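You operate a simulated robot arm through the tools that you are given. There is no shell and no other tool. Be economical: measure what you need, move in short steps, check, and stop when the job is done.

The job below is to be done with a simulated robot arm. You get a single attempt, and the scene is never put back.

JOB
Scrub the muddy sink bowl, then rinse bowl and brush.
Fine: use the soapy brush; put the brush back and turn the tap off.
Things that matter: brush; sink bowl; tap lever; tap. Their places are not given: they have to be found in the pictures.

It is judged by the outcome, as a careful person would: the job done as asked, and still so three seconds after it is handed in. It fails if anything else is knocked over, pushed out of place, dropped, spilled or broken.

ROBOT AND FRAMES
A 6-joint arm with a two-finger parallel gripper, fixed in place. Base frame: the origin is at the foot of the arm, x ahead of it, y to its left, z up. Lengths are in mm, angles in rad, forces in N, time in s.
With the tool pointing down near the work surface it reaches from about 480 to 880 mm from the base axis. Its first joint turns from -2.007 to 2.007 rad. Payload 4.2 kg.
Tool frame: the origin (TCP) lies between the finger pads and is the grasp point; the fingertips stand 23 mm ahead of it; z points along the fingers, y is the line along which they close. Largest opening 94 mm; finger width 38, thickness 10; the body of the gripper, 54 by 96 mm, starts 39 mm behind the TCP.
Orientation is that of the tool frame in the base frame, as a unit quaternion [x, y, z, w]. With the fingers straight down and closing along the base's y, the tool's x points along the base's -x, its y along +y and its z along -z.

CONTROLS
- The arm moves only by the tool nudge_tool. Its argument "plan" is a list of rows, each a list of 3 entries, a list of its own where there are three numbers: the finger opening in mm, from 0 to 94, then the shift along the tool's x, y, z in mm, then the turn, a rotation vector about the tool's x, y, z in degrees. In form: [[hand, [x, y, z], [rx, ry, rz]], ...]. A call has 1 to 10 rows; each row shifts and turns the commanded pose from where the row before left it, along the tool's axes as they then stand. Each row takes 0.2 s and may step no farther than 50 mm and 0.15 rad from the row before; otherwise, or with a gripper value out of range, the whole call is refused. A pose out of reach is approached as far as the arm can. The call stops where the force on the tool passes 40 N (or 10 N more than at its start, if that is more) or the arm is blocked; 0.2 s more then pass. The fingers move at their own pace (about 108 mm/s each) and stop on an object; they squeeze with about 40 N. The grip force told is the motor's: it shows also when the fingers shut on nothing. Time passes only in rows, and 0.2 s behind the last, so rows that do not move let the fingers close. The reply holds the time, the measured pose of the TCP, the force on the tool along the base axes, the opening and the grip force, in the units named above and with some noise, and new pictures: "show" is both (left out), scene, wrist or none.
- Cameras (640 x 400 px; columns grow to the right, rows downward): "scene" is fixed at [221.8, -499.4, 1512.8]; the picture's right is [0.77, -0.64, 0.00], its down [-0.43, -0.52, -0.74] and it looks along [0.47, 0.57, -0.67] (base axes); focal length 348 px, centre (320, 200). "wrist" rides on the gripper at [-39, 0, -44] in the tool frame; the picture's right is [0.00, -1.00, 0.00], its down [0.97, 0.00, -0.24] and it looks along [0.24, 0.00, 0.97] (tool axes); focal length 218 px, centre (320, 200).
- slide_trunk(by): slides the trunk up (or, below 0, down) by that many mm; the arm rides with it, the base frame stays. It gives what a move gives, with no picture.
- locate(camera, pixels): for up to 12 pixels [column, row] of the newest picture of that camera ("zoom" is the newest enlarged one), the place [x, y, z] in the base frame of the surface seen there, good to about 2 mm. It takes no simulated time.
- inspect(camera, box): a new picture of the part [left, top, right, bottom] of that camera's present view, enlarged. It takes no simulated time.
- sign_off(): hands the job in; it is judged then, once.

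Keep the steps short. Do not move on a guess: measure, check each grasp and each placing, and mend mistakes. In all there are 80 turns and 150 pictures (those below and enlarged ones count). Leave the gripper open and the arm clear of the work at the hand-in unless told otherwise, and finish with a single line.

The tools are called as name(argument=value, ...) on one line, values as JSON. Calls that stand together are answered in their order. nudge_tool: Moves the arm, as the interface text tells. Its arguments: {"type":"object","properties":{"plan":{"type":"array","items":{"type":"array"}},"show":{"type":"string","enum":["both","scene","wrist","none"]}},"required":["plan"]} The other tools are called the same way: slide_trunk (by) slides the trunk up or down; locate (camera, pixels) gives the place of the surface under pixels of a picture; inspect (camera, box) takes an enlarged picture of a part of a camera's view; sign_off () hands the job in.

At the start:

```text
clock: 0.0
tool_pos: [493.6, 95.5, 1190.7]
tcp_rot: [0.0, 1.0, 0.0, 0.001]
contact_force: [1.0, 1.1, 0.3]
gripper_width: 93.6
gripper_force: 0.0
trunk travel left (down, up): [-800.0, 190.0]
```

scene: 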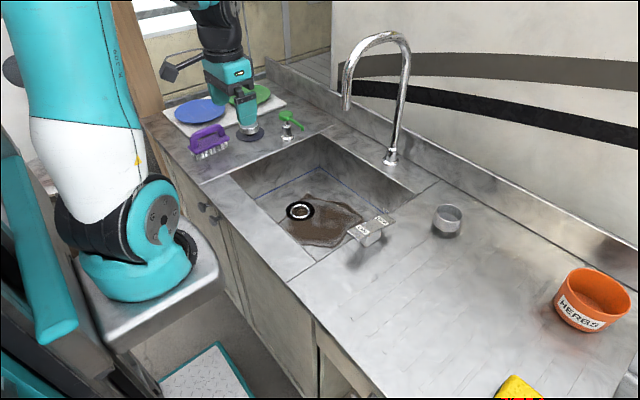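
wrist: 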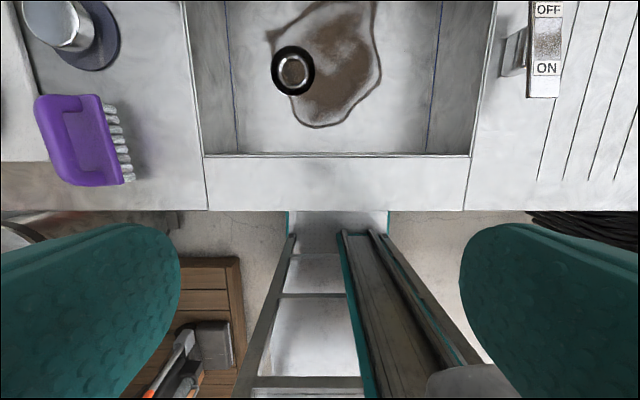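

I see a purple brush at about (208,140), the sink with mud at (325,220), a lever with OFF/ON at (370,228), and the tap at (390,100). I will enlarge these areas first.

inspect(camera="scene", box=[150, 60, 310, 160])

inspect(camera="scene", box=[230, 130, 470, 280])

locate(camera="scene", pixels=[[208, 130], [200, 155], [225, 150], [300, 210], [330, 230], [370, 228], [355, 232], [385, 219], [390, 158], [347, 108], [400, 50], [310, 150]])

locate(camera="wrist", pixels=[[40, 98], [100, 96], [123, 183], [75, 187], [80, 140], [112, 130], [124, 150], [548, 10], [545, 68], [545, 95], [515, 50], [292, 70]])

```text
4.00 times, centred on (230, 110) of scene
```

zoom: 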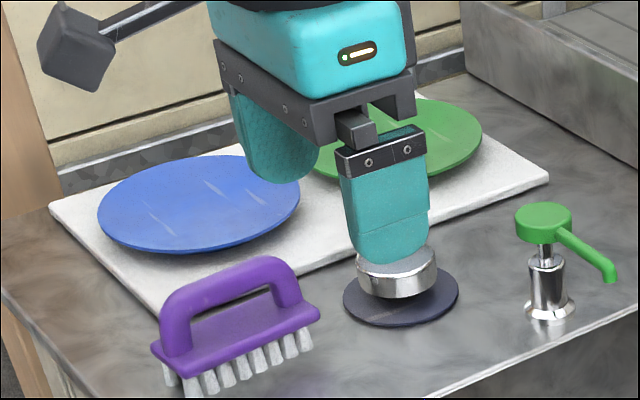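

```text
2.67 times, centred on (350, 205) of scene
```

zoom: 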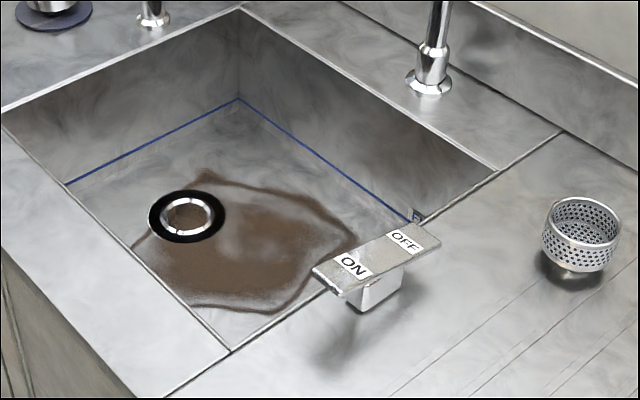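

```text
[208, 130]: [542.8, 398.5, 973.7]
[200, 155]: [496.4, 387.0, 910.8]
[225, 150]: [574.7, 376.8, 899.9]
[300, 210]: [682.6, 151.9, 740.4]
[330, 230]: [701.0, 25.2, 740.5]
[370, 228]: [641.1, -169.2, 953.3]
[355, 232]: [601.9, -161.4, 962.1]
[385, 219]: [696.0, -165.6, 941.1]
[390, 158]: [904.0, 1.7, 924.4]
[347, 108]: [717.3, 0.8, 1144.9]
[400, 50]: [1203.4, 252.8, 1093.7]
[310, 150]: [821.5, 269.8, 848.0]
```

```text
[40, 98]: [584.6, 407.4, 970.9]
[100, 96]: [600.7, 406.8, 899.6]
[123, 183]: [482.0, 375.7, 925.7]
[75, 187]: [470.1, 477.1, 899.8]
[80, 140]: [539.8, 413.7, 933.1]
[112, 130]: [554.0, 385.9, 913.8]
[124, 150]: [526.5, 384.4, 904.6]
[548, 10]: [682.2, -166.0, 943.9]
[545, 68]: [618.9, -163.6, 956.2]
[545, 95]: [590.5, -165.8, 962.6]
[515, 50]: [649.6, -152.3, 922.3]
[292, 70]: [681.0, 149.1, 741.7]
```

The lever's ON end (x≈600, z 962) sits higher than its OFF end (x≈696, z 941), so the tap is off. The spout outlet is at about (717, 1, 1145). Next I move high over the brush to look straight down on it.

nudge_tool(plan=[[94, [0, 50, 0], [0, 0, 0]], [94, [0, 50, 0], [0, 0, 0]], [94, [0, 50, 0], [0, 0, 0]], [94, [0, 50, 0], [0, 0, 0]], [94, [0, 50, 0], [0, 0, 0]], [94, [0, 50, 0], [0, 0, 0]], [94, [-10, 10, 30], [0, 0, 0]]], show="both")

```text
clock: 1.6
tool_pos: [502.0, 404.6, 1163.4]
tcp_rot: [-0.001, 1.0, 0.0, 0.0]
contact_force: [0.4, -0.4, 1.0]
gripper_width: 93.8
gripper_force: 0.1
trunk travel left (down, up): [-800.0, 190.0]
```

scene: 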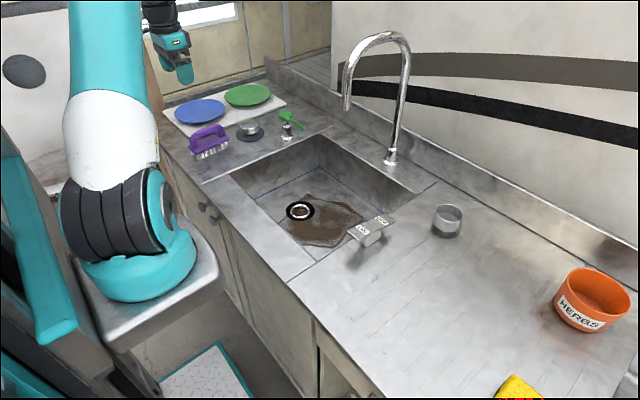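
wrist: 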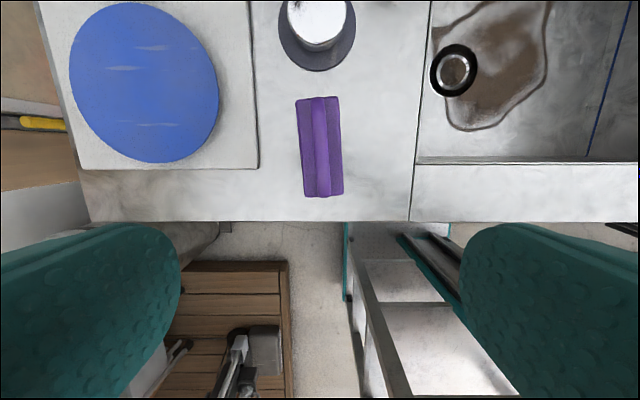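

inspect(camera="wrist", box=[270, 80, 390, 205])

inspect(camera="scene", box=[180, 100, 310, 180])

locate(camera="wrist", pixels=[[318, 102], [319, 125], [321, 150], [322, 175], [323, 192], [300, 102], [336, 100], [342, 192], [308, 196], [318, 25], [305, 145], [337, 145]])

locate(camera="scene", pixels=[[283, 193], [364, 214], [308, 247], [345, 238], [330, 195], [320, 137], [415, 193], [231, 175], [300, 275], [344, 72], [380, 33], [405, 60]])

```text
3.20 times, centred on (330, 142) of wrist
```

zoom: 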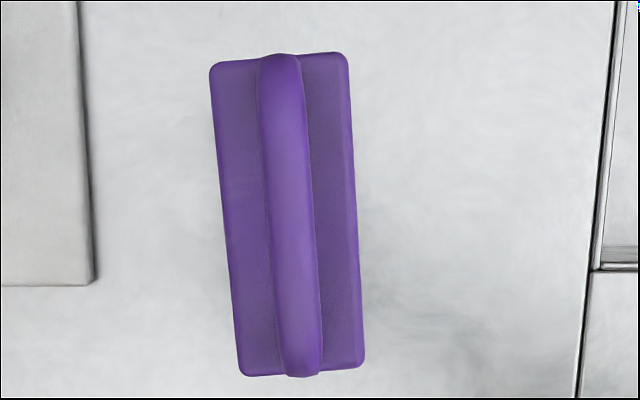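

```text
4.92 times, centred on (245, 140) of scene
```

zoom: 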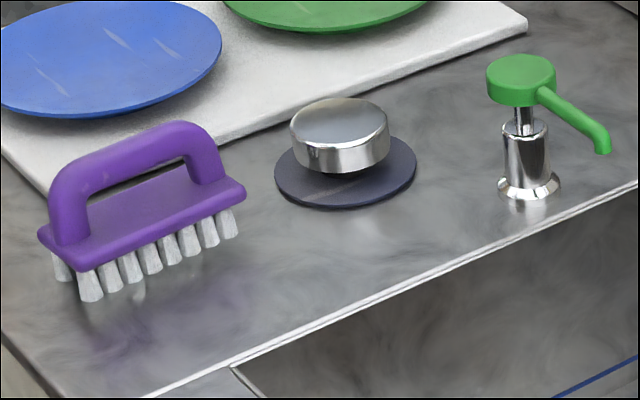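

```text
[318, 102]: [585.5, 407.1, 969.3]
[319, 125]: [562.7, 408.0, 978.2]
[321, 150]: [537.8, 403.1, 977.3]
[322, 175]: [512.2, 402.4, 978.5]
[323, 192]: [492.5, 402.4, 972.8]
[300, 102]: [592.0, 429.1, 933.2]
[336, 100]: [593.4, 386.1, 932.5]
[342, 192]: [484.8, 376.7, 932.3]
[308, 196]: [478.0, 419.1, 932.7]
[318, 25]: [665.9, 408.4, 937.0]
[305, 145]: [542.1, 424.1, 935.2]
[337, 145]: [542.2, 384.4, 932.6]
```

```text
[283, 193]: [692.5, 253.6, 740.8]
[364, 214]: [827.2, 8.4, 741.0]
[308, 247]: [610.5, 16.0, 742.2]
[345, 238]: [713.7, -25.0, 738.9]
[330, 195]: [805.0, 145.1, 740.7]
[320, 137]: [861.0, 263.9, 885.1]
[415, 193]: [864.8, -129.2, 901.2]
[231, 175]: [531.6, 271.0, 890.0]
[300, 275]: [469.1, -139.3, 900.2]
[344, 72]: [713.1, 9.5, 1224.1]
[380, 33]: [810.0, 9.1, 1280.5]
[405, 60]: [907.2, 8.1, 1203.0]
```

The handle runs from (492,402) to (585,407), with its top at z≈978 and the base top at z≈932. I will centre over (538,404.5), yaw by about 3° and come down to z≈1010.

nudge_tool(plan=[[94, [-36, 0, 0], [0, 0, -3]], [94, [0, 0, 45], [0, 0, 0]], [94, [0, 0, 45], [0, 0, 0]], [94, [0, 0, 45], [0, 0, 0]], [94, [0, 0, 15], [0, 0, 0]]], show="both")

```text
clock: 2.8
tool_pos: [536.0, 405.5, 1011.2]
tcp_rot: [-0.026, 1.0, 0.0, 0.0]
contact_force: [0.7, -0.1, -0.8]
gripper_width: 94.2
gripper_force: 0.1
trunk travel left (down, up): [-800.0, 190.0]
```

scene: 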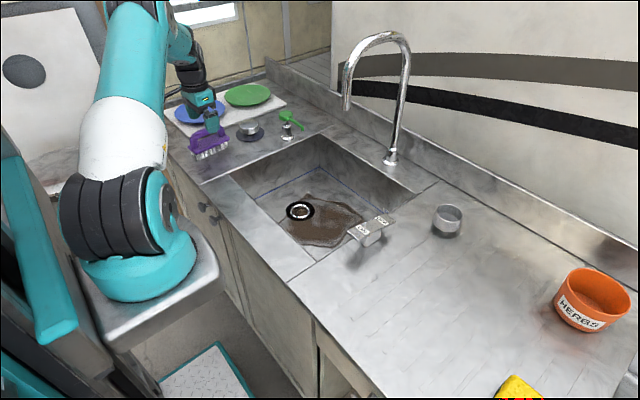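
wrist: 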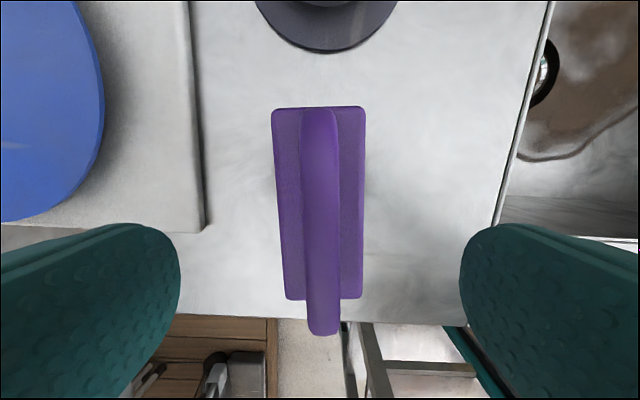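

The handle is centred at column ~321 with about 1.5° of yaw left. I correct that, go down to z≈968 and close.

nudge_tool(plan=[[94, [-2, -1, 22], [0, 0, -1.5]], [94, [0, 0, 21], [0, 0, 0]], [94, [0, 0, 0], [0, 0, 0]], [0, [0, 0, 0], [0, 0, 0]], [0, [0, 0, 0], [0, 0, 0]], [0, [0, 0, 0], [0, 0, 0]]], show="both")

```text
clock: 4.2
tool_pos: [539.5, 404.9, 970.7]
tcp_rot: [-0.039, 0.999, 0.0, 0.0]
contact_force: [-0.4, 0.2, -0.6]
gripper_width: 15.0
gripper_force: 39.7
trunk travel left (down, up): [-800.0, 190.0]
```

scene: 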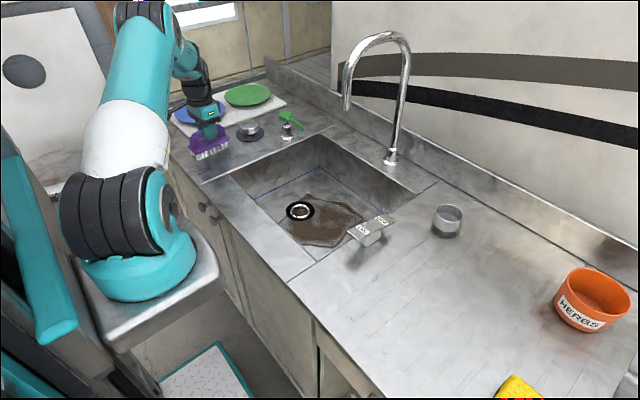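
wrist: 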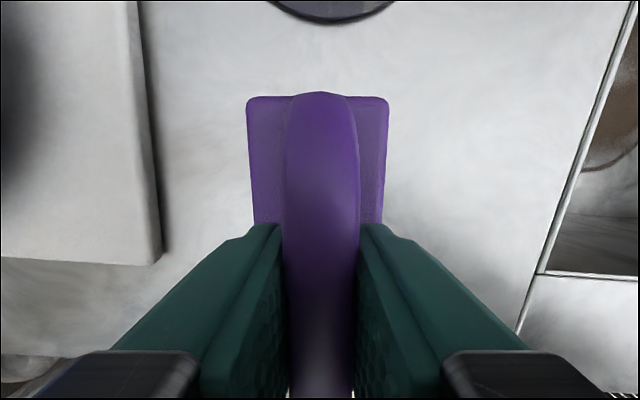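

The brush is held (opening 15 mm, 40 N). I lift it straight up about 90 mm, square the yaw, and check it stayed put.

nudge_tool(plan=[[0, [0, 0, -30], [0, 0, 0]], [0, [0, 0, -40], [0, 0, 4.5]], [0, [0, 0, -30], [0, 0, 0]]], show="scene")

inspect(camera="scene", box=[100, 0, 320, 180])

```text
clock: 5.0
tool_pos: [541.3, 405.2, 1070.5]
tcp_rot: [0.001, 1.0, 0.0, 0.0]
contact_force: [0.6, 0.5, -1.2]
gripper_width: 14.9
gripper_force: 39.9
trunk travel left (down, up): [-800.0, 190.0]
```

scene: 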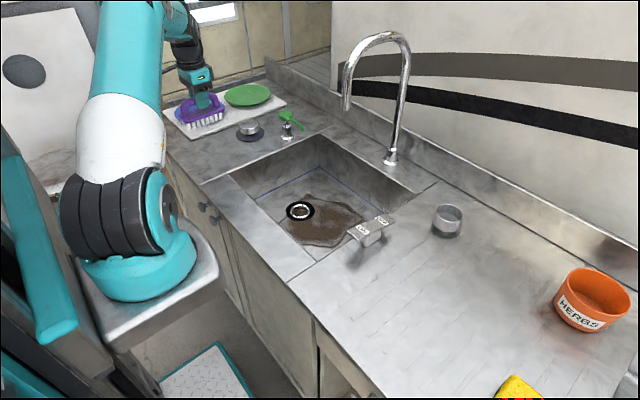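

```text
2.22 times, centred on (210, 90) of scene
```

zoom: 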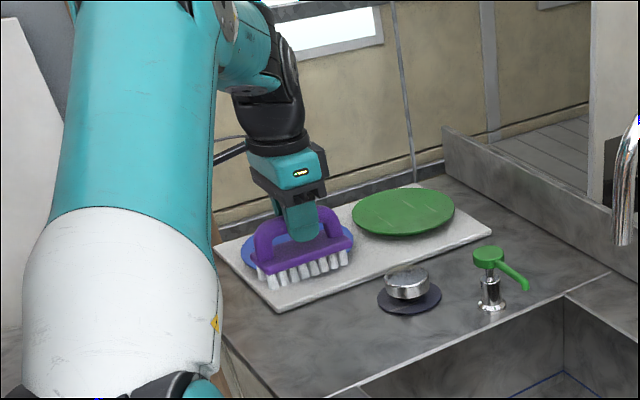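

The brush hangs level. I measure the wrist heights, to judge clearance under the spout, and carry the brush over the bowl's left part.

locate(camera="scene", pixels=[[188, 55], [180, 30], [198, 75], [220, 50], [160, 20], [135, 290]])

nudge_tool(plan=[[0, [-10, -45, 0], [0, 0, 0]], [0, [-20, -45, 0], [0, 0, 0]], [0, [-20, -45, 0], [0, 0, 0]], [0, [-20, -45, 0], [0, 0, 0]], [0, [-20, -45, 0], [0, 0, 0]], [0, [-10, -10, 0], [0, 0, 0]]], show="both")

```text
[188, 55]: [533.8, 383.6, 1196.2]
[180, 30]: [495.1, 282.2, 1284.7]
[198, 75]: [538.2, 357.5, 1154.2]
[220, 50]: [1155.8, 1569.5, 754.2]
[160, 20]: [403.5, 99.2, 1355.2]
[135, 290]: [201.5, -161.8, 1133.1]
```

```text
clock: 6.4
tool_pos: [642.5, 166.6, 1067.5]
tcp_rot: [0.0, 1.0, 0.0, 0.0]
contact_force: [-0.1, -0.1, -1.2]
gripper_width: 15.0
gripper_force: 39.6
trunk travel left (down, up): [-800.0, 190.0]
```

scene: 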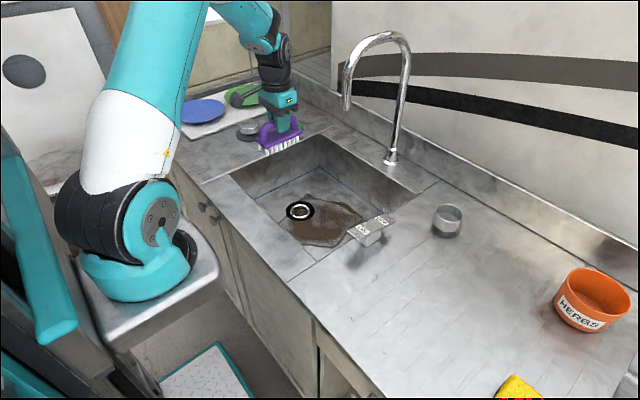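
wrist: 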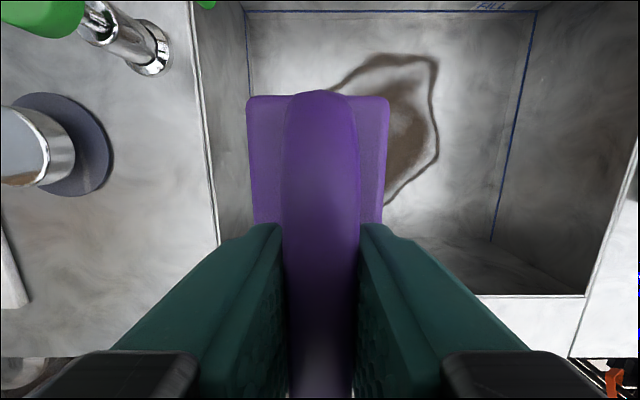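

There is blue writing by the line at wrist (490,5). I will enlarge it, since it could bear on what to scrub.

inspect(camera="wrist", box=[420, 0, 580, 100])

inspect(camera="scene", box=[230, 130, 430, 255])

locate(camera="wrist", pixels=[[250, 13], [535, 12], [492, 240], [249, 90], [332, 88], [375, 57], [437, 60], [437, 155], [385, 203], [490, 6], [530, 200], [230, 200]])

```text
4.00 times, centred on (500, 50) of wrist
```

zoom: 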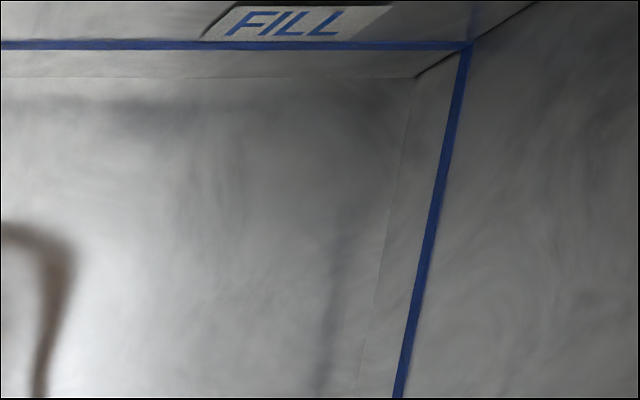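

```text
3.20 times, centred on (330, 192) of scene
```

zoom: 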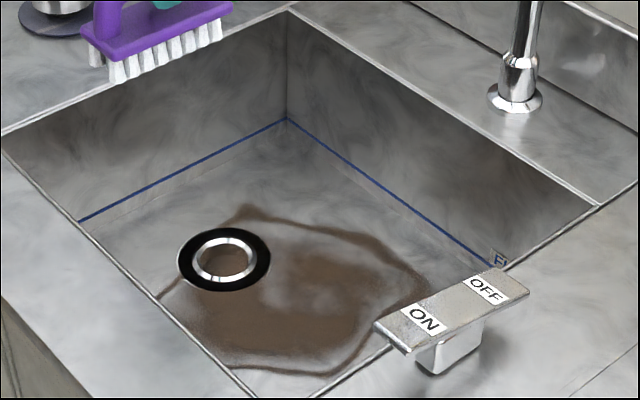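

```text
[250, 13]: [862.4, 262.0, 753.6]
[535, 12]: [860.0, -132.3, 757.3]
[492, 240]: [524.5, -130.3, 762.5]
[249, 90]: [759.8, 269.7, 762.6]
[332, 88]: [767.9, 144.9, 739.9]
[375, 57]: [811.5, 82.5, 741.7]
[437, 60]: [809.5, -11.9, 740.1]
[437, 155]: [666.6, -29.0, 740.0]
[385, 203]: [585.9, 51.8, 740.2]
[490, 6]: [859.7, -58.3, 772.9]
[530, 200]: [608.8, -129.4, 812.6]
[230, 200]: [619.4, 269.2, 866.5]
```

The line is just a fill mark, which this job doesn't need. The mud spans x≈575–815 and y≈-30–165 on the floor at z=740, and the bowl spans x 525–862, y -131–270. Bristle contact should come at TCP z≈811. I lower here, clear of the spout, to about 830.

nudge_tool(plan=[[0, [0, 0, 45], [0, 0, 0]], [0, [0, 0, 45], [0, 0, 0]], [0, [0, 0, 45], [0, 0, 0]], [0, [0, 0, 45], [0, 0, 0]], [0, [0, 0, 45], [0, 0, 0]], [0, [0, 0, 12], [0, 0, 0]]], show="both")

```text
clock: 7.8
tool_pos: [641.4, 171.2, 829.5]
tcp_rot: [-0.001, 1.0, 0.0, 0.0]
contact_force: [0.8, -0.1, -0.7]
gripper_width: 14.7
gripper_force: 40.2
trunk travel left (down, up): [-800.0, 190.0]
```

scene: 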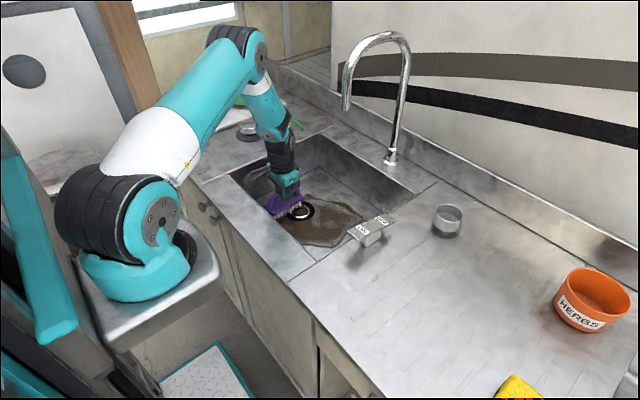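
wrist: 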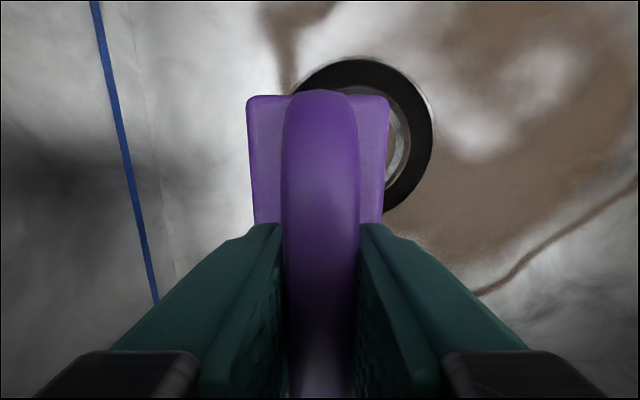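

Clear so far. I measure the mud edges in this closer picture, then feel for the floor.

locate(camera="wrist", pixels=[[262, 5], [280, 60], [335, 5], [395, 230], [485, 293], [560, 255], [635, 190], [450, 5], [360, 75], [430, 130], [365, 115], [450, 270]])

nudge_tool(plan=[[0, [-15, 0, 10], [0, 0, 0]], [0, [0, 0, 6], [0, 0, 0]], [0, [0, 0, 4], [0, 0, 0]]], show="none")

```text
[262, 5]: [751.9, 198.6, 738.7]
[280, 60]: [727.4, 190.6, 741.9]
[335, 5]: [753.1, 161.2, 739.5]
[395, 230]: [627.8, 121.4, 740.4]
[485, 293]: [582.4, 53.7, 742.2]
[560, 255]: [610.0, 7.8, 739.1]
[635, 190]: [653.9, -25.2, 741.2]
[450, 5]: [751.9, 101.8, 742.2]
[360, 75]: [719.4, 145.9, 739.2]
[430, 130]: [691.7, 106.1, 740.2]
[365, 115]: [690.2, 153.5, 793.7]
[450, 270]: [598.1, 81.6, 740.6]
```

```text
clock: 8.6
tool_pos: [656.7, 170.5, 811.8]
tcp_rot: [-0.001, 1.0, 0.0, 0.0]
contact_force: [-0.9, 0.2, -1.0]
gripper_width: 14.9
gripper_force: 39.7
trunk travel left (down, up): [-800.0, 190.0]
```

No contact yet at 811.8. I go down in 2 mm steps.

nudge_tool(plan=[[0, [0, 0, 2], [0, 0, 0]], [0, [0, 0, 2], [0, 0, 0]]], show="none")

```text
clock: 9.2
tool_pos: [656.3, 169.9, 809.4]
tcp_rot: [-0.001, 1.0, 0.002, 0.001]
contact_force: [-3.7, 4.7, 18.5]
gripper_width: 15.2
gripper_force: 39.4
trunk travel left (down, up): [-800.0, 190.0]
```

Contact is made at about 18 N. I start scrubbing with strokes along x (centres 625–765), beginning at the left mud edge.

nudge_tool(plan=[[0, [-15, 20, 0], [0, 0, 0]], [0, [-35, 0, 0], [0, 0, 0]], [0, [-35, 0, 0], [0, 0, 0]], [0, [-25, 0, 0], [0, 0, 0]], [0, [0, -20, 0], [0, 0, 0]], [0, [35, 0, 0], [0, 0, 0]], [0, [35, 0, 0], [0, 0, 0]], [0, [35, 0, 0], [0, 0, 0]], [0, [35, 0, 0], [0, 0, 0]], [0, [0, -20, 0], [0, 0, 0]]], show="both")

```text
clock: 11.2
tool_pos: [637.3, 167.7, 806.9]
tcp_rot: [0.004, 1.0, 0.0, 0.009]
contact_force: [4.6, -2.1, -1.4]
gripper_width: 14.8
gripper_force: 40.2
trunk travel left (down, up): [-800.0, 190.0]
stopped in row 10: the force on the tool passed its limit (the readings are from after the stop); the commanded pose is now the measured one
```

scene: 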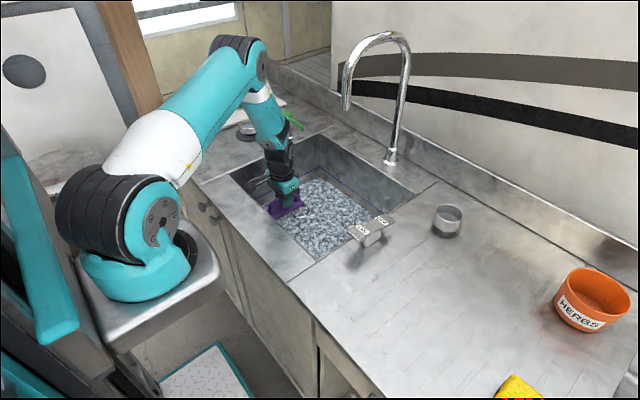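
wrist: 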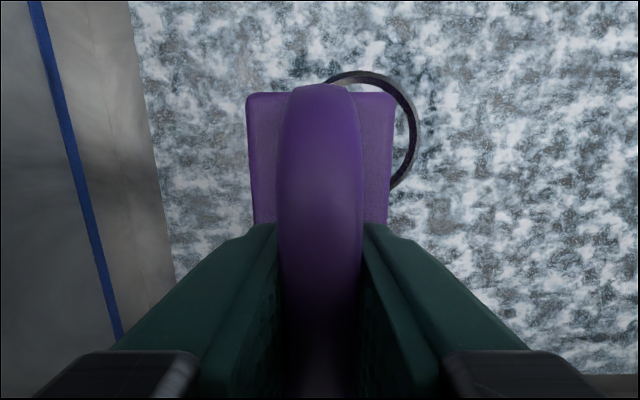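

Suds now cover the whole floor and no mud is visible. The last row stopped on force during a sideways step. I ease up a little and run a few lighter strokes over the rest of the once-muddy area.

nudge_tool(plan=[[0, [0, 0, -2], [0, 0, 0]], [0, [0, -30, 0], [0, 0, 0]], [0, [-35, -30, 0], [0, 0, 0]], [0, [-35, 0, 0], [0, 0, 0]], [0, [-35, 0, 0], [0, 0, 0]], [0, [0, -35, 0], [0, 0, 0]], [0, [35, 0, 0], [0, 0, 0]], [0, [35, 0, 0], [0, 0, 0]], [0, [35, 0, 0], [0, 0, 0]]], show="both")

```text
clock: 13.2
tool_pos: [636.9, 71.6, 808.8]
tcp_rot: [0.005, 1.0, 0.003, 0.009]
contact_force: [9.8, -1.9, 1.5]
gripper_width: 15.0
gripper_force: 39.5
trunk travel left (down, up): [-800.0, 190.0]
```

scene: 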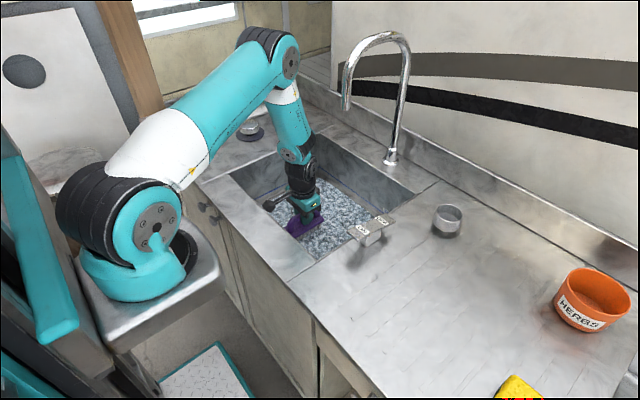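
wrist: 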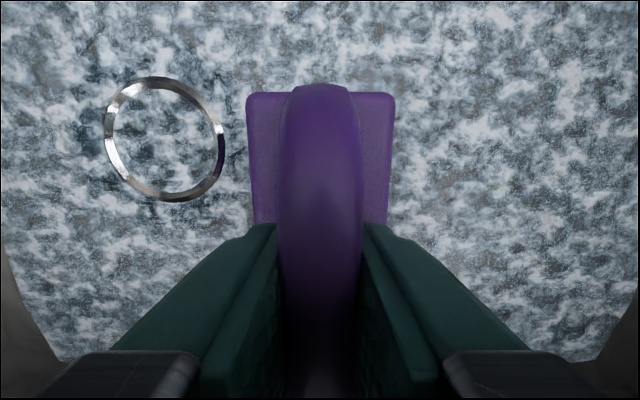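

More even suds. Two last light strokes cover the right part of the former mud, down to y≈-15.

nudge_tool(plan=[[0, [0, -40, 0], [0, 0, 0]], [0, [-35, 0, 0], [0, 0, 0]], [0, [-35, 0, 0], [0, 0, 0]], [0, [-35, 0, 0], [0, 0, 0]], [0, [0, -45, 0], [0, 0, 0]], [0, [35, 0, 0], [0, 0, 0]], [0, [35, 0, 0], [0, 0, 0]], [0, [35, 0, 0], [0, 0, 0]]], show="scene")

```text
clock: 15.0
tool_pos: [637.8, -13.0, 809.4]
tcp_rot: [0.005, 1.0, 0.002, 0.014]
contact_force: [24.2, -2.9, 3.1]
gripper_width: 15.1
gripper_force: 39.7
trunk travel left (down, up): [-800.0, 190.0]
```

scene: 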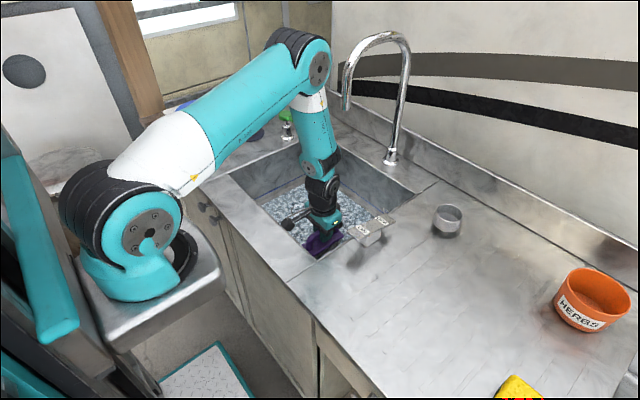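

Scrubbing done. One hand has to press the lever, so I rest the brush on the bowl floor at the left (about y=205), away from the drain and stream. I lift 25 mm and carry it there.

nudge_tool(plan=[[0, [0, 0, -25], [0, 0, 0]], [0, [0, 45, 0], [0, 0, 0]], [0, [0, 45, 0], [0, 0, 0]], [0, [0, 45, 0], [0, 0, 0]], [0, [0, 45, 0], [0, 0, 0]], [0, [0, 38, 0], [0, 0, 0]], [0, [0, 0, 10], [0, 0, 0]], [0, [0, 0, 10], [0, 0, 0]]], show="both")

```text
clock: 15.4
tool_pos: [639.1, -13.0, 825.7]
tcp_rot: [0.006, 1.0, 0.002, 0.014]
contact_force: [10.6, -0.2, 1.0]
gripper_width: 14.8
gripper_force: 40.2
trunk travel left (down, up): [-800.0, 190.0]
stopped in row 1: the force on the tool passed its limit (the readings are from after the stop); the commanded pose is now the measured one
```

scene: 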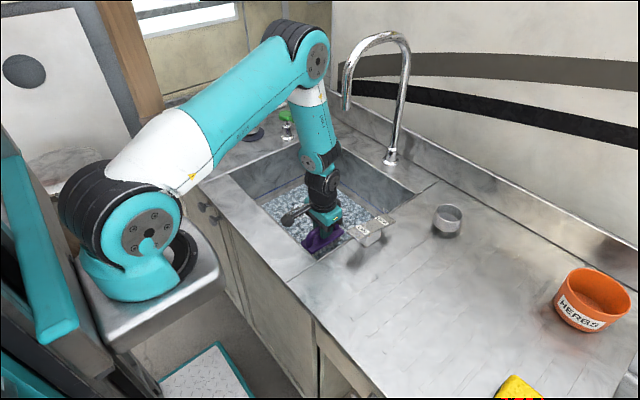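
wrist: 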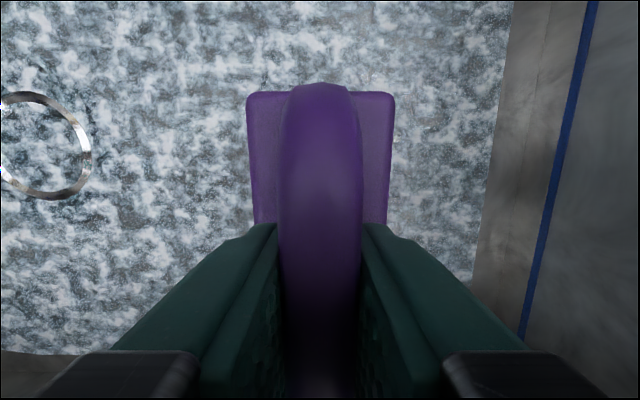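

The force is +x, and the stick-and-box attached to the gripper (scene ~(293,218)) points toward the near wall, so it's likely touching there. I measure it and back off toward +x.

inspect(camera="scene", box=[260, 160, 370, 260])

locate(camera="scene", pixels=[[286, 221], [292, 214], [300, 211], [306, 210]])

nudge_tool(plan=[[0, [-15, 0, 0], [0, 0, 0]], [0, [-15, 0, 0], [0, 0, 0]]], show="none")

```text
4.00 times, centred on (315, 210) of scene
```

zoom: 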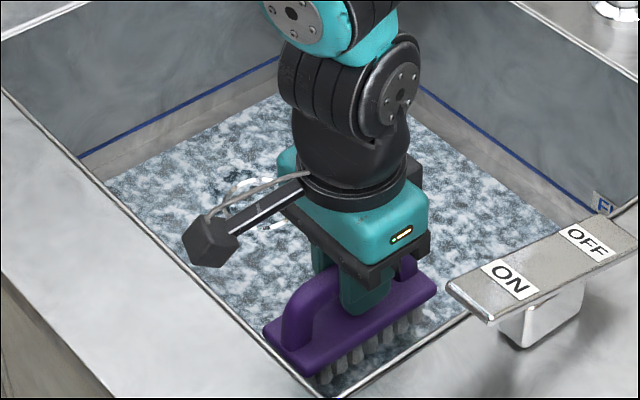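

```text
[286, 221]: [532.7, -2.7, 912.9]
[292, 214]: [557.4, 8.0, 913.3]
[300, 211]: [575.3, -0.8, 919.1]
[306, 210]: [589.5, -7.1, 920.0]
```

```text
clock: 16.0
tool_pos: [666.5, -12.5, 823.6]
tcp_rot: [0.005, 1.0, 0.002, 0.013]
contact_force: [0.2, -0.3, -0.8]
gripper_width: 14.9
gripper_force: 39.9
trunk travel left (down, up): [-800.0, 190.0]
```

Freed: the wrist-camera box sits about 130 mm behind the tool, so I keep TCP x ≥ 665 when low. I correct the 1.5° tilt and carry the brush to (670, 210).

nudge_tool(plan=[[0, [-5, 0, -12], [0, 1.5, -0.6]], [0, [0, 45, 0], [0, 0, 0]], [0, [0, 45, 0], [0, 0, 0]], [0, [0, 45, 0], [0, 0, 0]], [0, [0, 45, 0], [0, 0, 0]], [0, [0, 42, 0], [0, 0, 0]], [0, [0, 0, 12], [0, 0, 0]], [0, [0, 0, 8], [0, 0, 0]]], show="both")

```text
clock: 17.8
tool_pos: [671.4, 208.2, 816.9]
tcp_rot: [-0.001, 1.0, 0.003, 0.002]
contact_force: [0.0, -0.9, -1.3]
gripper_width: 14.9
gripper_force: 40.0
trunk travel left (down, up): [-800.0, 190.0]
```

scene: 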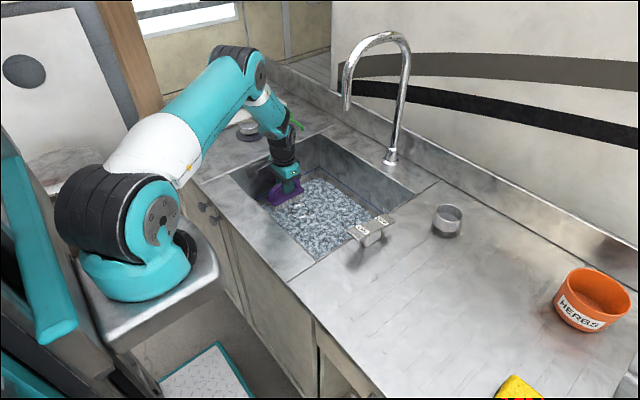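
wrist: 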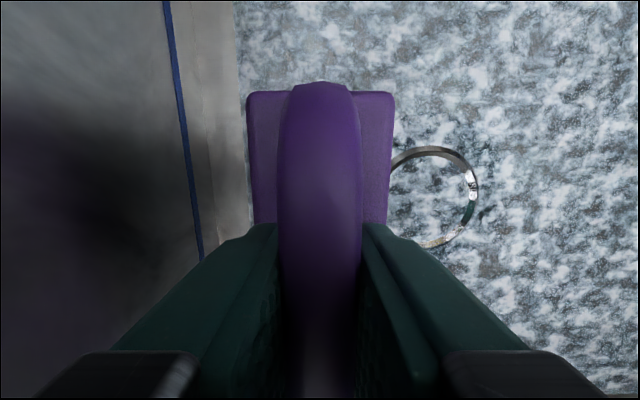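

The brush hovers about 5 mm above the floor. I lower to contact and release with a small opening.

nudge_tool(plan=[[0, [0, -4, 4], [0, 0, 0]], [0, [0, 0, 3], [0, 0, 0]], [0, [0, 0, 0], [0, 0, 0]], [45, [0, 0, 0], [0, 0, 0]], [45, [0, 0, 0], [0, 0, 0]], [45, [0, 0, -25], [0, 0, 0]], [45, [0, 0, -40], [0, 0, 0]], [45, [0, 0, -45], [0, 0, 0]]], show="both")

```text
clock: 19.6
tool_pos: [671.2, 199.3, 921.5]
tcp_rot: [-0.001, 1.0, 0.002, 0.001]
contact_force: [1.2, 0.1, -0.6]
gripper_width: 45.1
gripper_force: 0.1
trunk travel left (down, up): [-800.0, 190.0]
```

scene: 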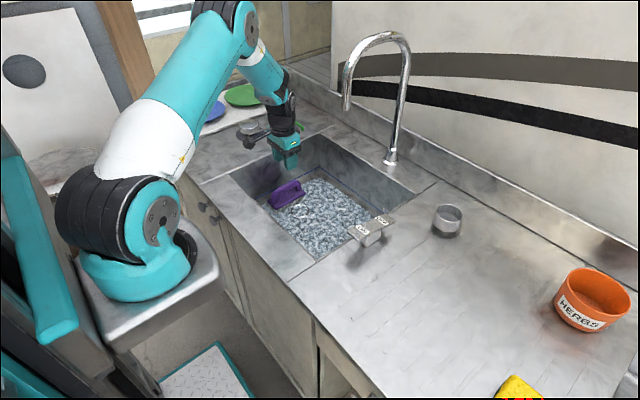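
wrist: 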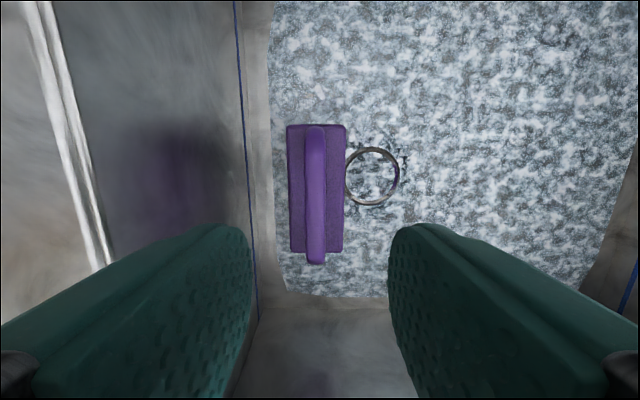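

The brush stands upright at the bowl's left. I rise, pull back to x≈605 and go above the lever's ON end, with the fingers closed.

nudge_tool(plan=[[45, [10, 0, -45], [0, 0, 0]], [20, [25, 0, -40], [0, 0, 0]], [0, [25, -20, -30], [0, 0, 0]], [0, [6, -45, 0], [0, 0, 0]], [0, [0, -50, 0], [0, 0, 0]], [0, [0, -50, 0], [0, 0, 0]], [0, [0, -50, 0], [0, 0, 0]], [0, [0, -50, 0], [0, 0, 0]], [0, [0, -50, 0], [0, 0, 0]], [0, [0, -50, 0], [0, 0, 0]]], show="both")

```text
clock: 21.8
tool_pos: [608.6, -158.6, 1035.4]
tcp_rot: [0.0, 1.0, 0.003, 0.002]
contact_force: [-0.7, 0.6, 0.2]
gripper_width: 0.0
gripper_force: 39.9
trunk travel left (down, up): [-800.0, 190.0]
```

scene: 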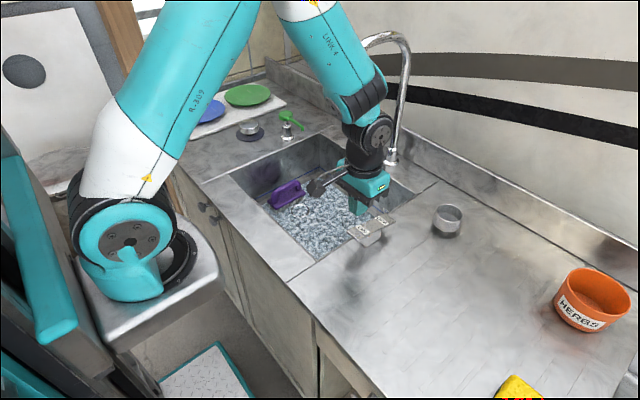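
wrist: 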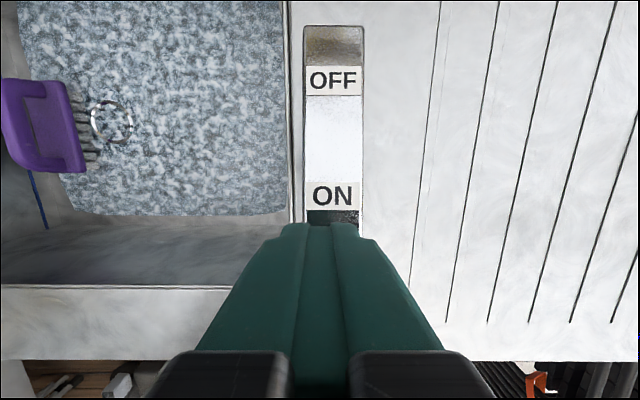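

I measure the lever plate from this view.

locate(camera="wrist", pixels=[[333, 195], [332, 218], [306, 200], [358, 200], [333, 80], [335, 35], [333, 130]])

```text
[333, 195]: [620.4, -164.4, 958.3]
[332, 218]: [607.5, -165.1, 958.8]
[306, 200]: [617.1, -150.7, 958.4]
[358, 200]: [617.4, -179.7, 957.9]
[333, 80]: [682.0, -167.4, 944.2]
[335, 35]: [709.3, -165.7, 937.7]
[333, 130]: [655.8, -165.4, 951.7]
```

The plate runs x≈590–712 at y≈-165. I press at x≈605: first down to just above it (TCP 990), then in small steps.

nudge_tool(plan=[[0, [4, -6, 30], [0, 0, 0]], [0, [0, 0, 15], [0, 0, 0]], [0, [0, 0, 6], [0, 0, 0]], [0, [0, 0, 5], [0, 0, 0]], [0, [0, 0, 5], [0, 0, 0]], [0, [0, 0, 5], [0, 0, 0]], [0, [0, 0, 4], [0, 0, 0]]], show="both")

```text
clock: 23.4
tool_pos: [602.2, -166.4, 966.4]
tcp_rot: [0.0, 1.0, 0.001, 0.002]
contact_force: [-6.9, 0.0, 38.9]
gripper_width: 0.3
gripper_force: 40.1
trunk travel left (down, up): [-800.0, 190.0]
```

scene: 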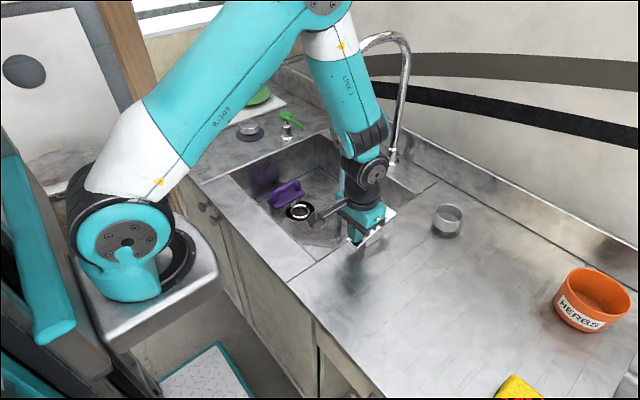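
wrist: 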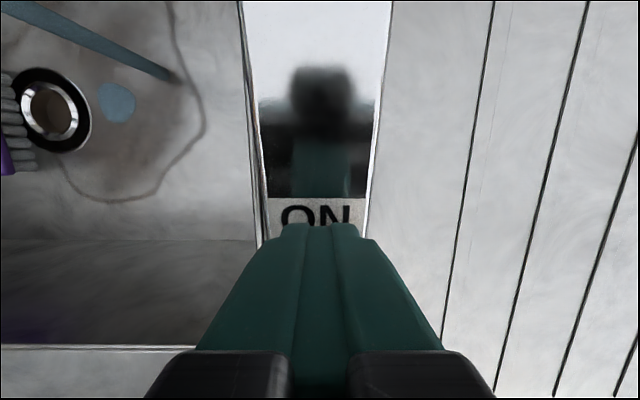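

The tap is on: a blue stream shows and the suds are gone. But a mud outline still seems visible on the floor. I lift off and look closer.

nudge_tool(plan=[[0, [0, 0, -40], [0, 0, 0]], [0, [10, 0, -40], [0, 0, 0]], [0, [0, 45, -10], [0, 0, 0]]], show="both")

inspect(camera="wrist", box=[0, 0, 320, 240])

inspect(camera="scene", box=[230, 80, 430, 260])

```text
clock: 24.2
tool_pos: [589.4, -121.7, 1055.0]
tcp_rot: [0.0, 1.0, 0.003, 0.0]
contact_force: [-0.3, -0.3, 0.2]
gripper_width: 0.1
gripper_force: 40.0
trunk travel left (down, up): [-800.0, 190.0]
```

scene: 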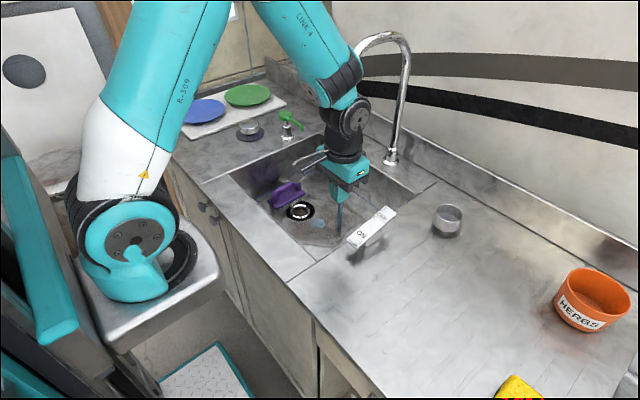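
wrist: 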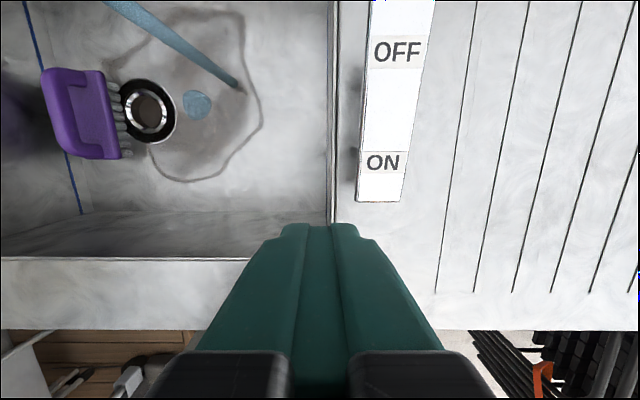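

```text
1.67 times, centred on (160, 120) of wrist
```

zoom: 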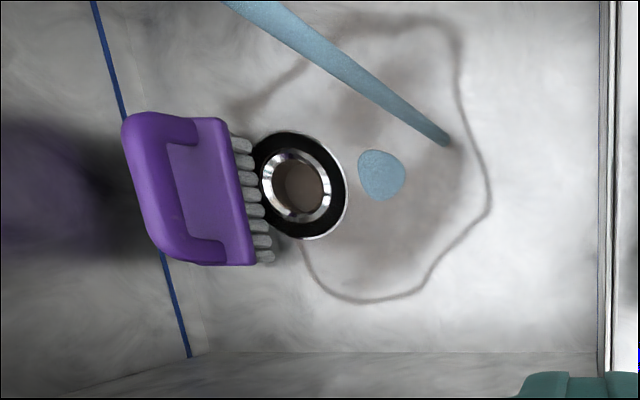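

```text
2.22 times, centred on (330, 170) of scene
```

zoom: 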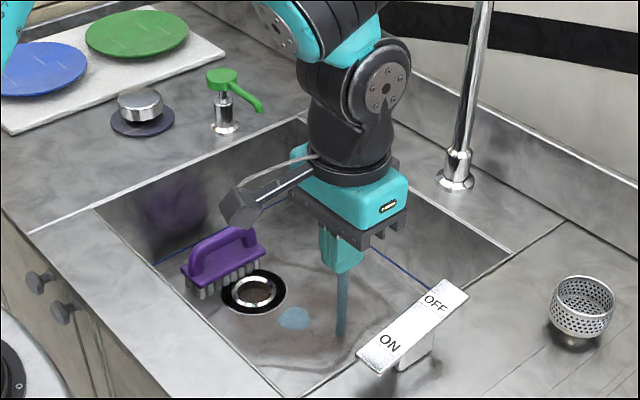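

The mud is fainter but still there. I wait a little to see whether the running water takes it away.

nudge_tool(plan=[[0, [0, 0, 0], [0, 0, 0]], [0, [0, 0, 0], [0, 0, 0]], [0, [0, 0, 0], [0, 0, 0]], [0, [0, 0, 0], [0, 0, 0]], [0, [0, 0, 0], [0, 0, 0]], [0, [0, 0, 0], [0, 0, 0]], [0, [0, 0, 0], [0, 0, 0]], [0, [0, 0, 0], [0, 0, 0]], [0, [0, 0, 0], [0, 0, 0]], [0, [0, 0, 0], [0, 0, 0]]], show="wrist")

inspect(camera="wrist", box=[0, 0, 320, 240])

```text
clock: 26.4
tool_pos: [590.0, -120.5, 1055.1]
tcp_rot: [-0.001, 1.0, 0.003, 0.002]
contact_force: [-0.1, 0.3, 0.1]
gripper_width: 0.0
gripper_force: 39.8
trunk travel left (down, up): [-800.0, 190.0]
```

wrist: 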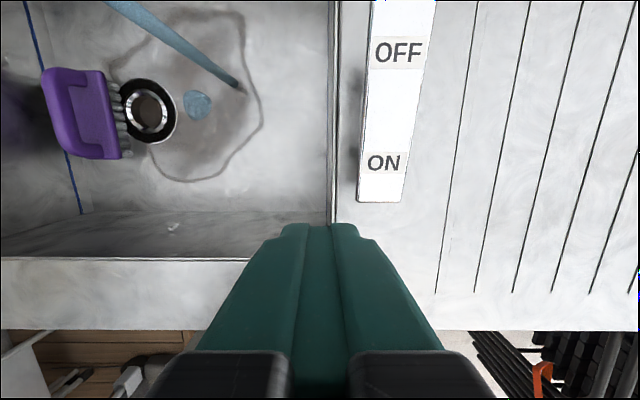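

```text
1.67 times, centred on (160, 120) of wrist
```

zoom: 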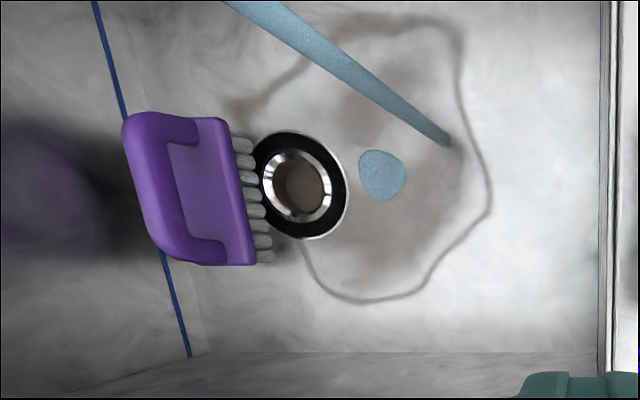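

No change in 2 s, so that's leftover mud needing more scrubbing, and the brush should stay soapy for it. I turn the tap off first by pressing the OFF end (x≈698).

nudge_tool(plan=[[0, [-10, -44, 0], [0, 0, 0]], [0, [-45, 0, 0], [0, 0, 0]], [0, [-48, 0, 0], [0, 0, 0]], [0, [0, 0, 30], [0, 0, 0]], [0, [0, 0, 25], [0, 0, 0]]], show="both")

```text
clock: 27.6
tool_pos: [695.7, -167.2, 1000.6]
tcp_rot: [0.0, 1.0, 0.003, 0.001]
contact_force: [0.6, 0.7, -0.3]
gripper_width: 0.2
gripper_force: 40.0
trunk travel left (down, up): [-800.0, 190.0]
```

scene: 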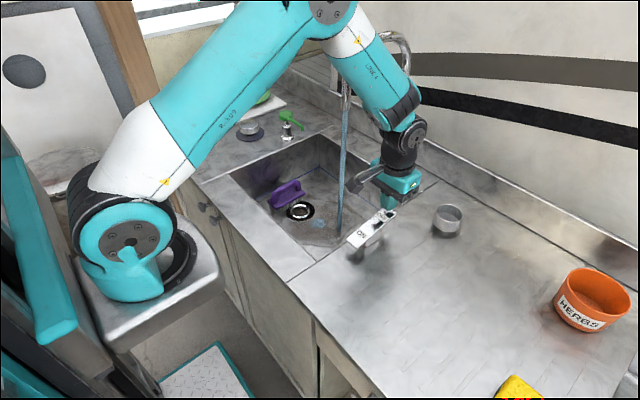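
wrist: 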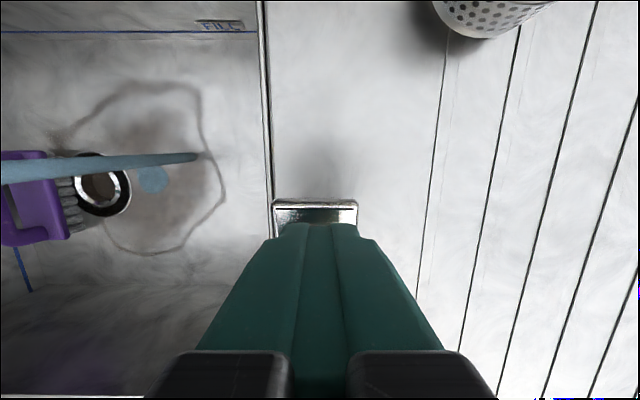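

The tool is over the OFF end. I press down in small steps.

nudge_tool(plan=[[0, [0, 0, 14], [0, 0, 0]], [0, [0, 0, 6], [0, 0, 0]], [0, [0, 0, 5], [0, 0, 0]], [0, [0, 0, 5], [0, 0, 0]], [0, [0, 0, 4], [0, 0, 0]], [0, [0, 0, -30], [0, 0, 0]], [0, [0, 0, -40], [0, 0, 0]]], show="both")

```text
clock: 29.2
tool_pos: [692.8, -164.6, 1035.0]
tcp_rot: [-0.001, 1.0, 0.003, 0.0]
contact_force: [0.9, -0.8, -1.0]
gripper_width: 0.0
gripper_force: 40.2
trunk travel left (down, up): [-800.0, 190.0]
```

scene: 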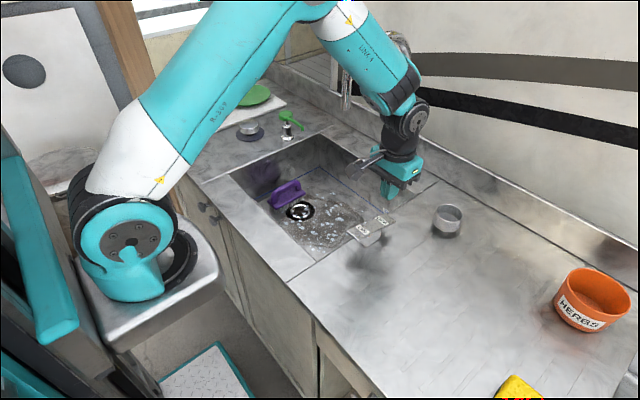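
wrist: 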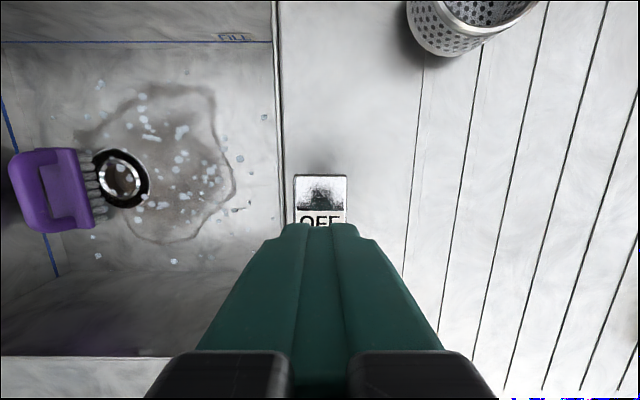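

Tap off. I return by the safe route (back to x≈615, left, then forward) to above the brush.

nudge_tool(plan=[[0, [45, 0, -10], [0, 0, 0]], [0, [35, 20, 0], [0, 0, 0]], [0, [0, 50, 0], [0, 0, 0]], [0, [0, 50, 0], [0, 0, 0]], [0, [0, 50, 0], [0, 0, 0]], [20, [0, 50, 0], [0, 0, 0]], [45, [0, 50, 0], [0, 0, 0]], [45, [-20, 45, 0], [0, 0, 0]], [45, [-38, 32, 0], [0, 0, 0]], [45, [0, 20, 40], [0, 0, 0]]], show="wrist")

```text
clock: 31.4
tool_pos: [673.2, 202.8, 1008.0]
tcp_rot: [-0.001, 1.0, 0.002, 0.001]
contact_force: [-0.5, -0.2, 0.6]
gripper_width: 45.0
gripper_force: 0.1
trunk travel left (down, up): [-800.0, 190.0]
```

wrist: 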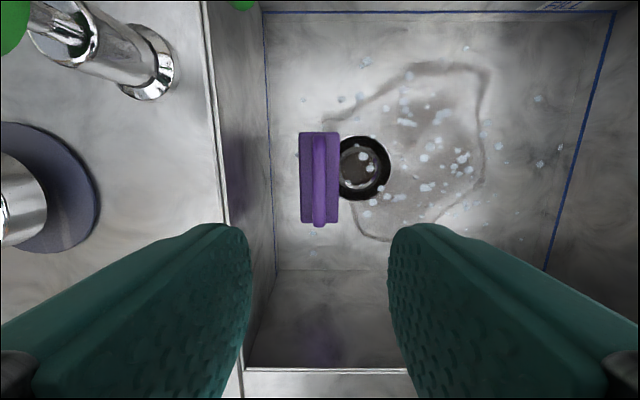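

locate(camera="wrist", pixels=[[319, 140], [319, 180], [319, 218], [301, 135], [338, 222], [300, 222], [338, 134]])

```text
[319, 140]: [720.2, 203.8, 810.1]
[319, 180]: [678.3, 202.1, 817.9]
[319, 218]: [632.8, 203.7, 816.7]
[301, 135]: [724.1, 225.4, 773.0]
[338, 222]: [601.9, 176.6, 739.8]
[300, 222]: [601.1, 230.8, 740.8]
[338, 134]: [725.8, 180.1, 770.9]
```

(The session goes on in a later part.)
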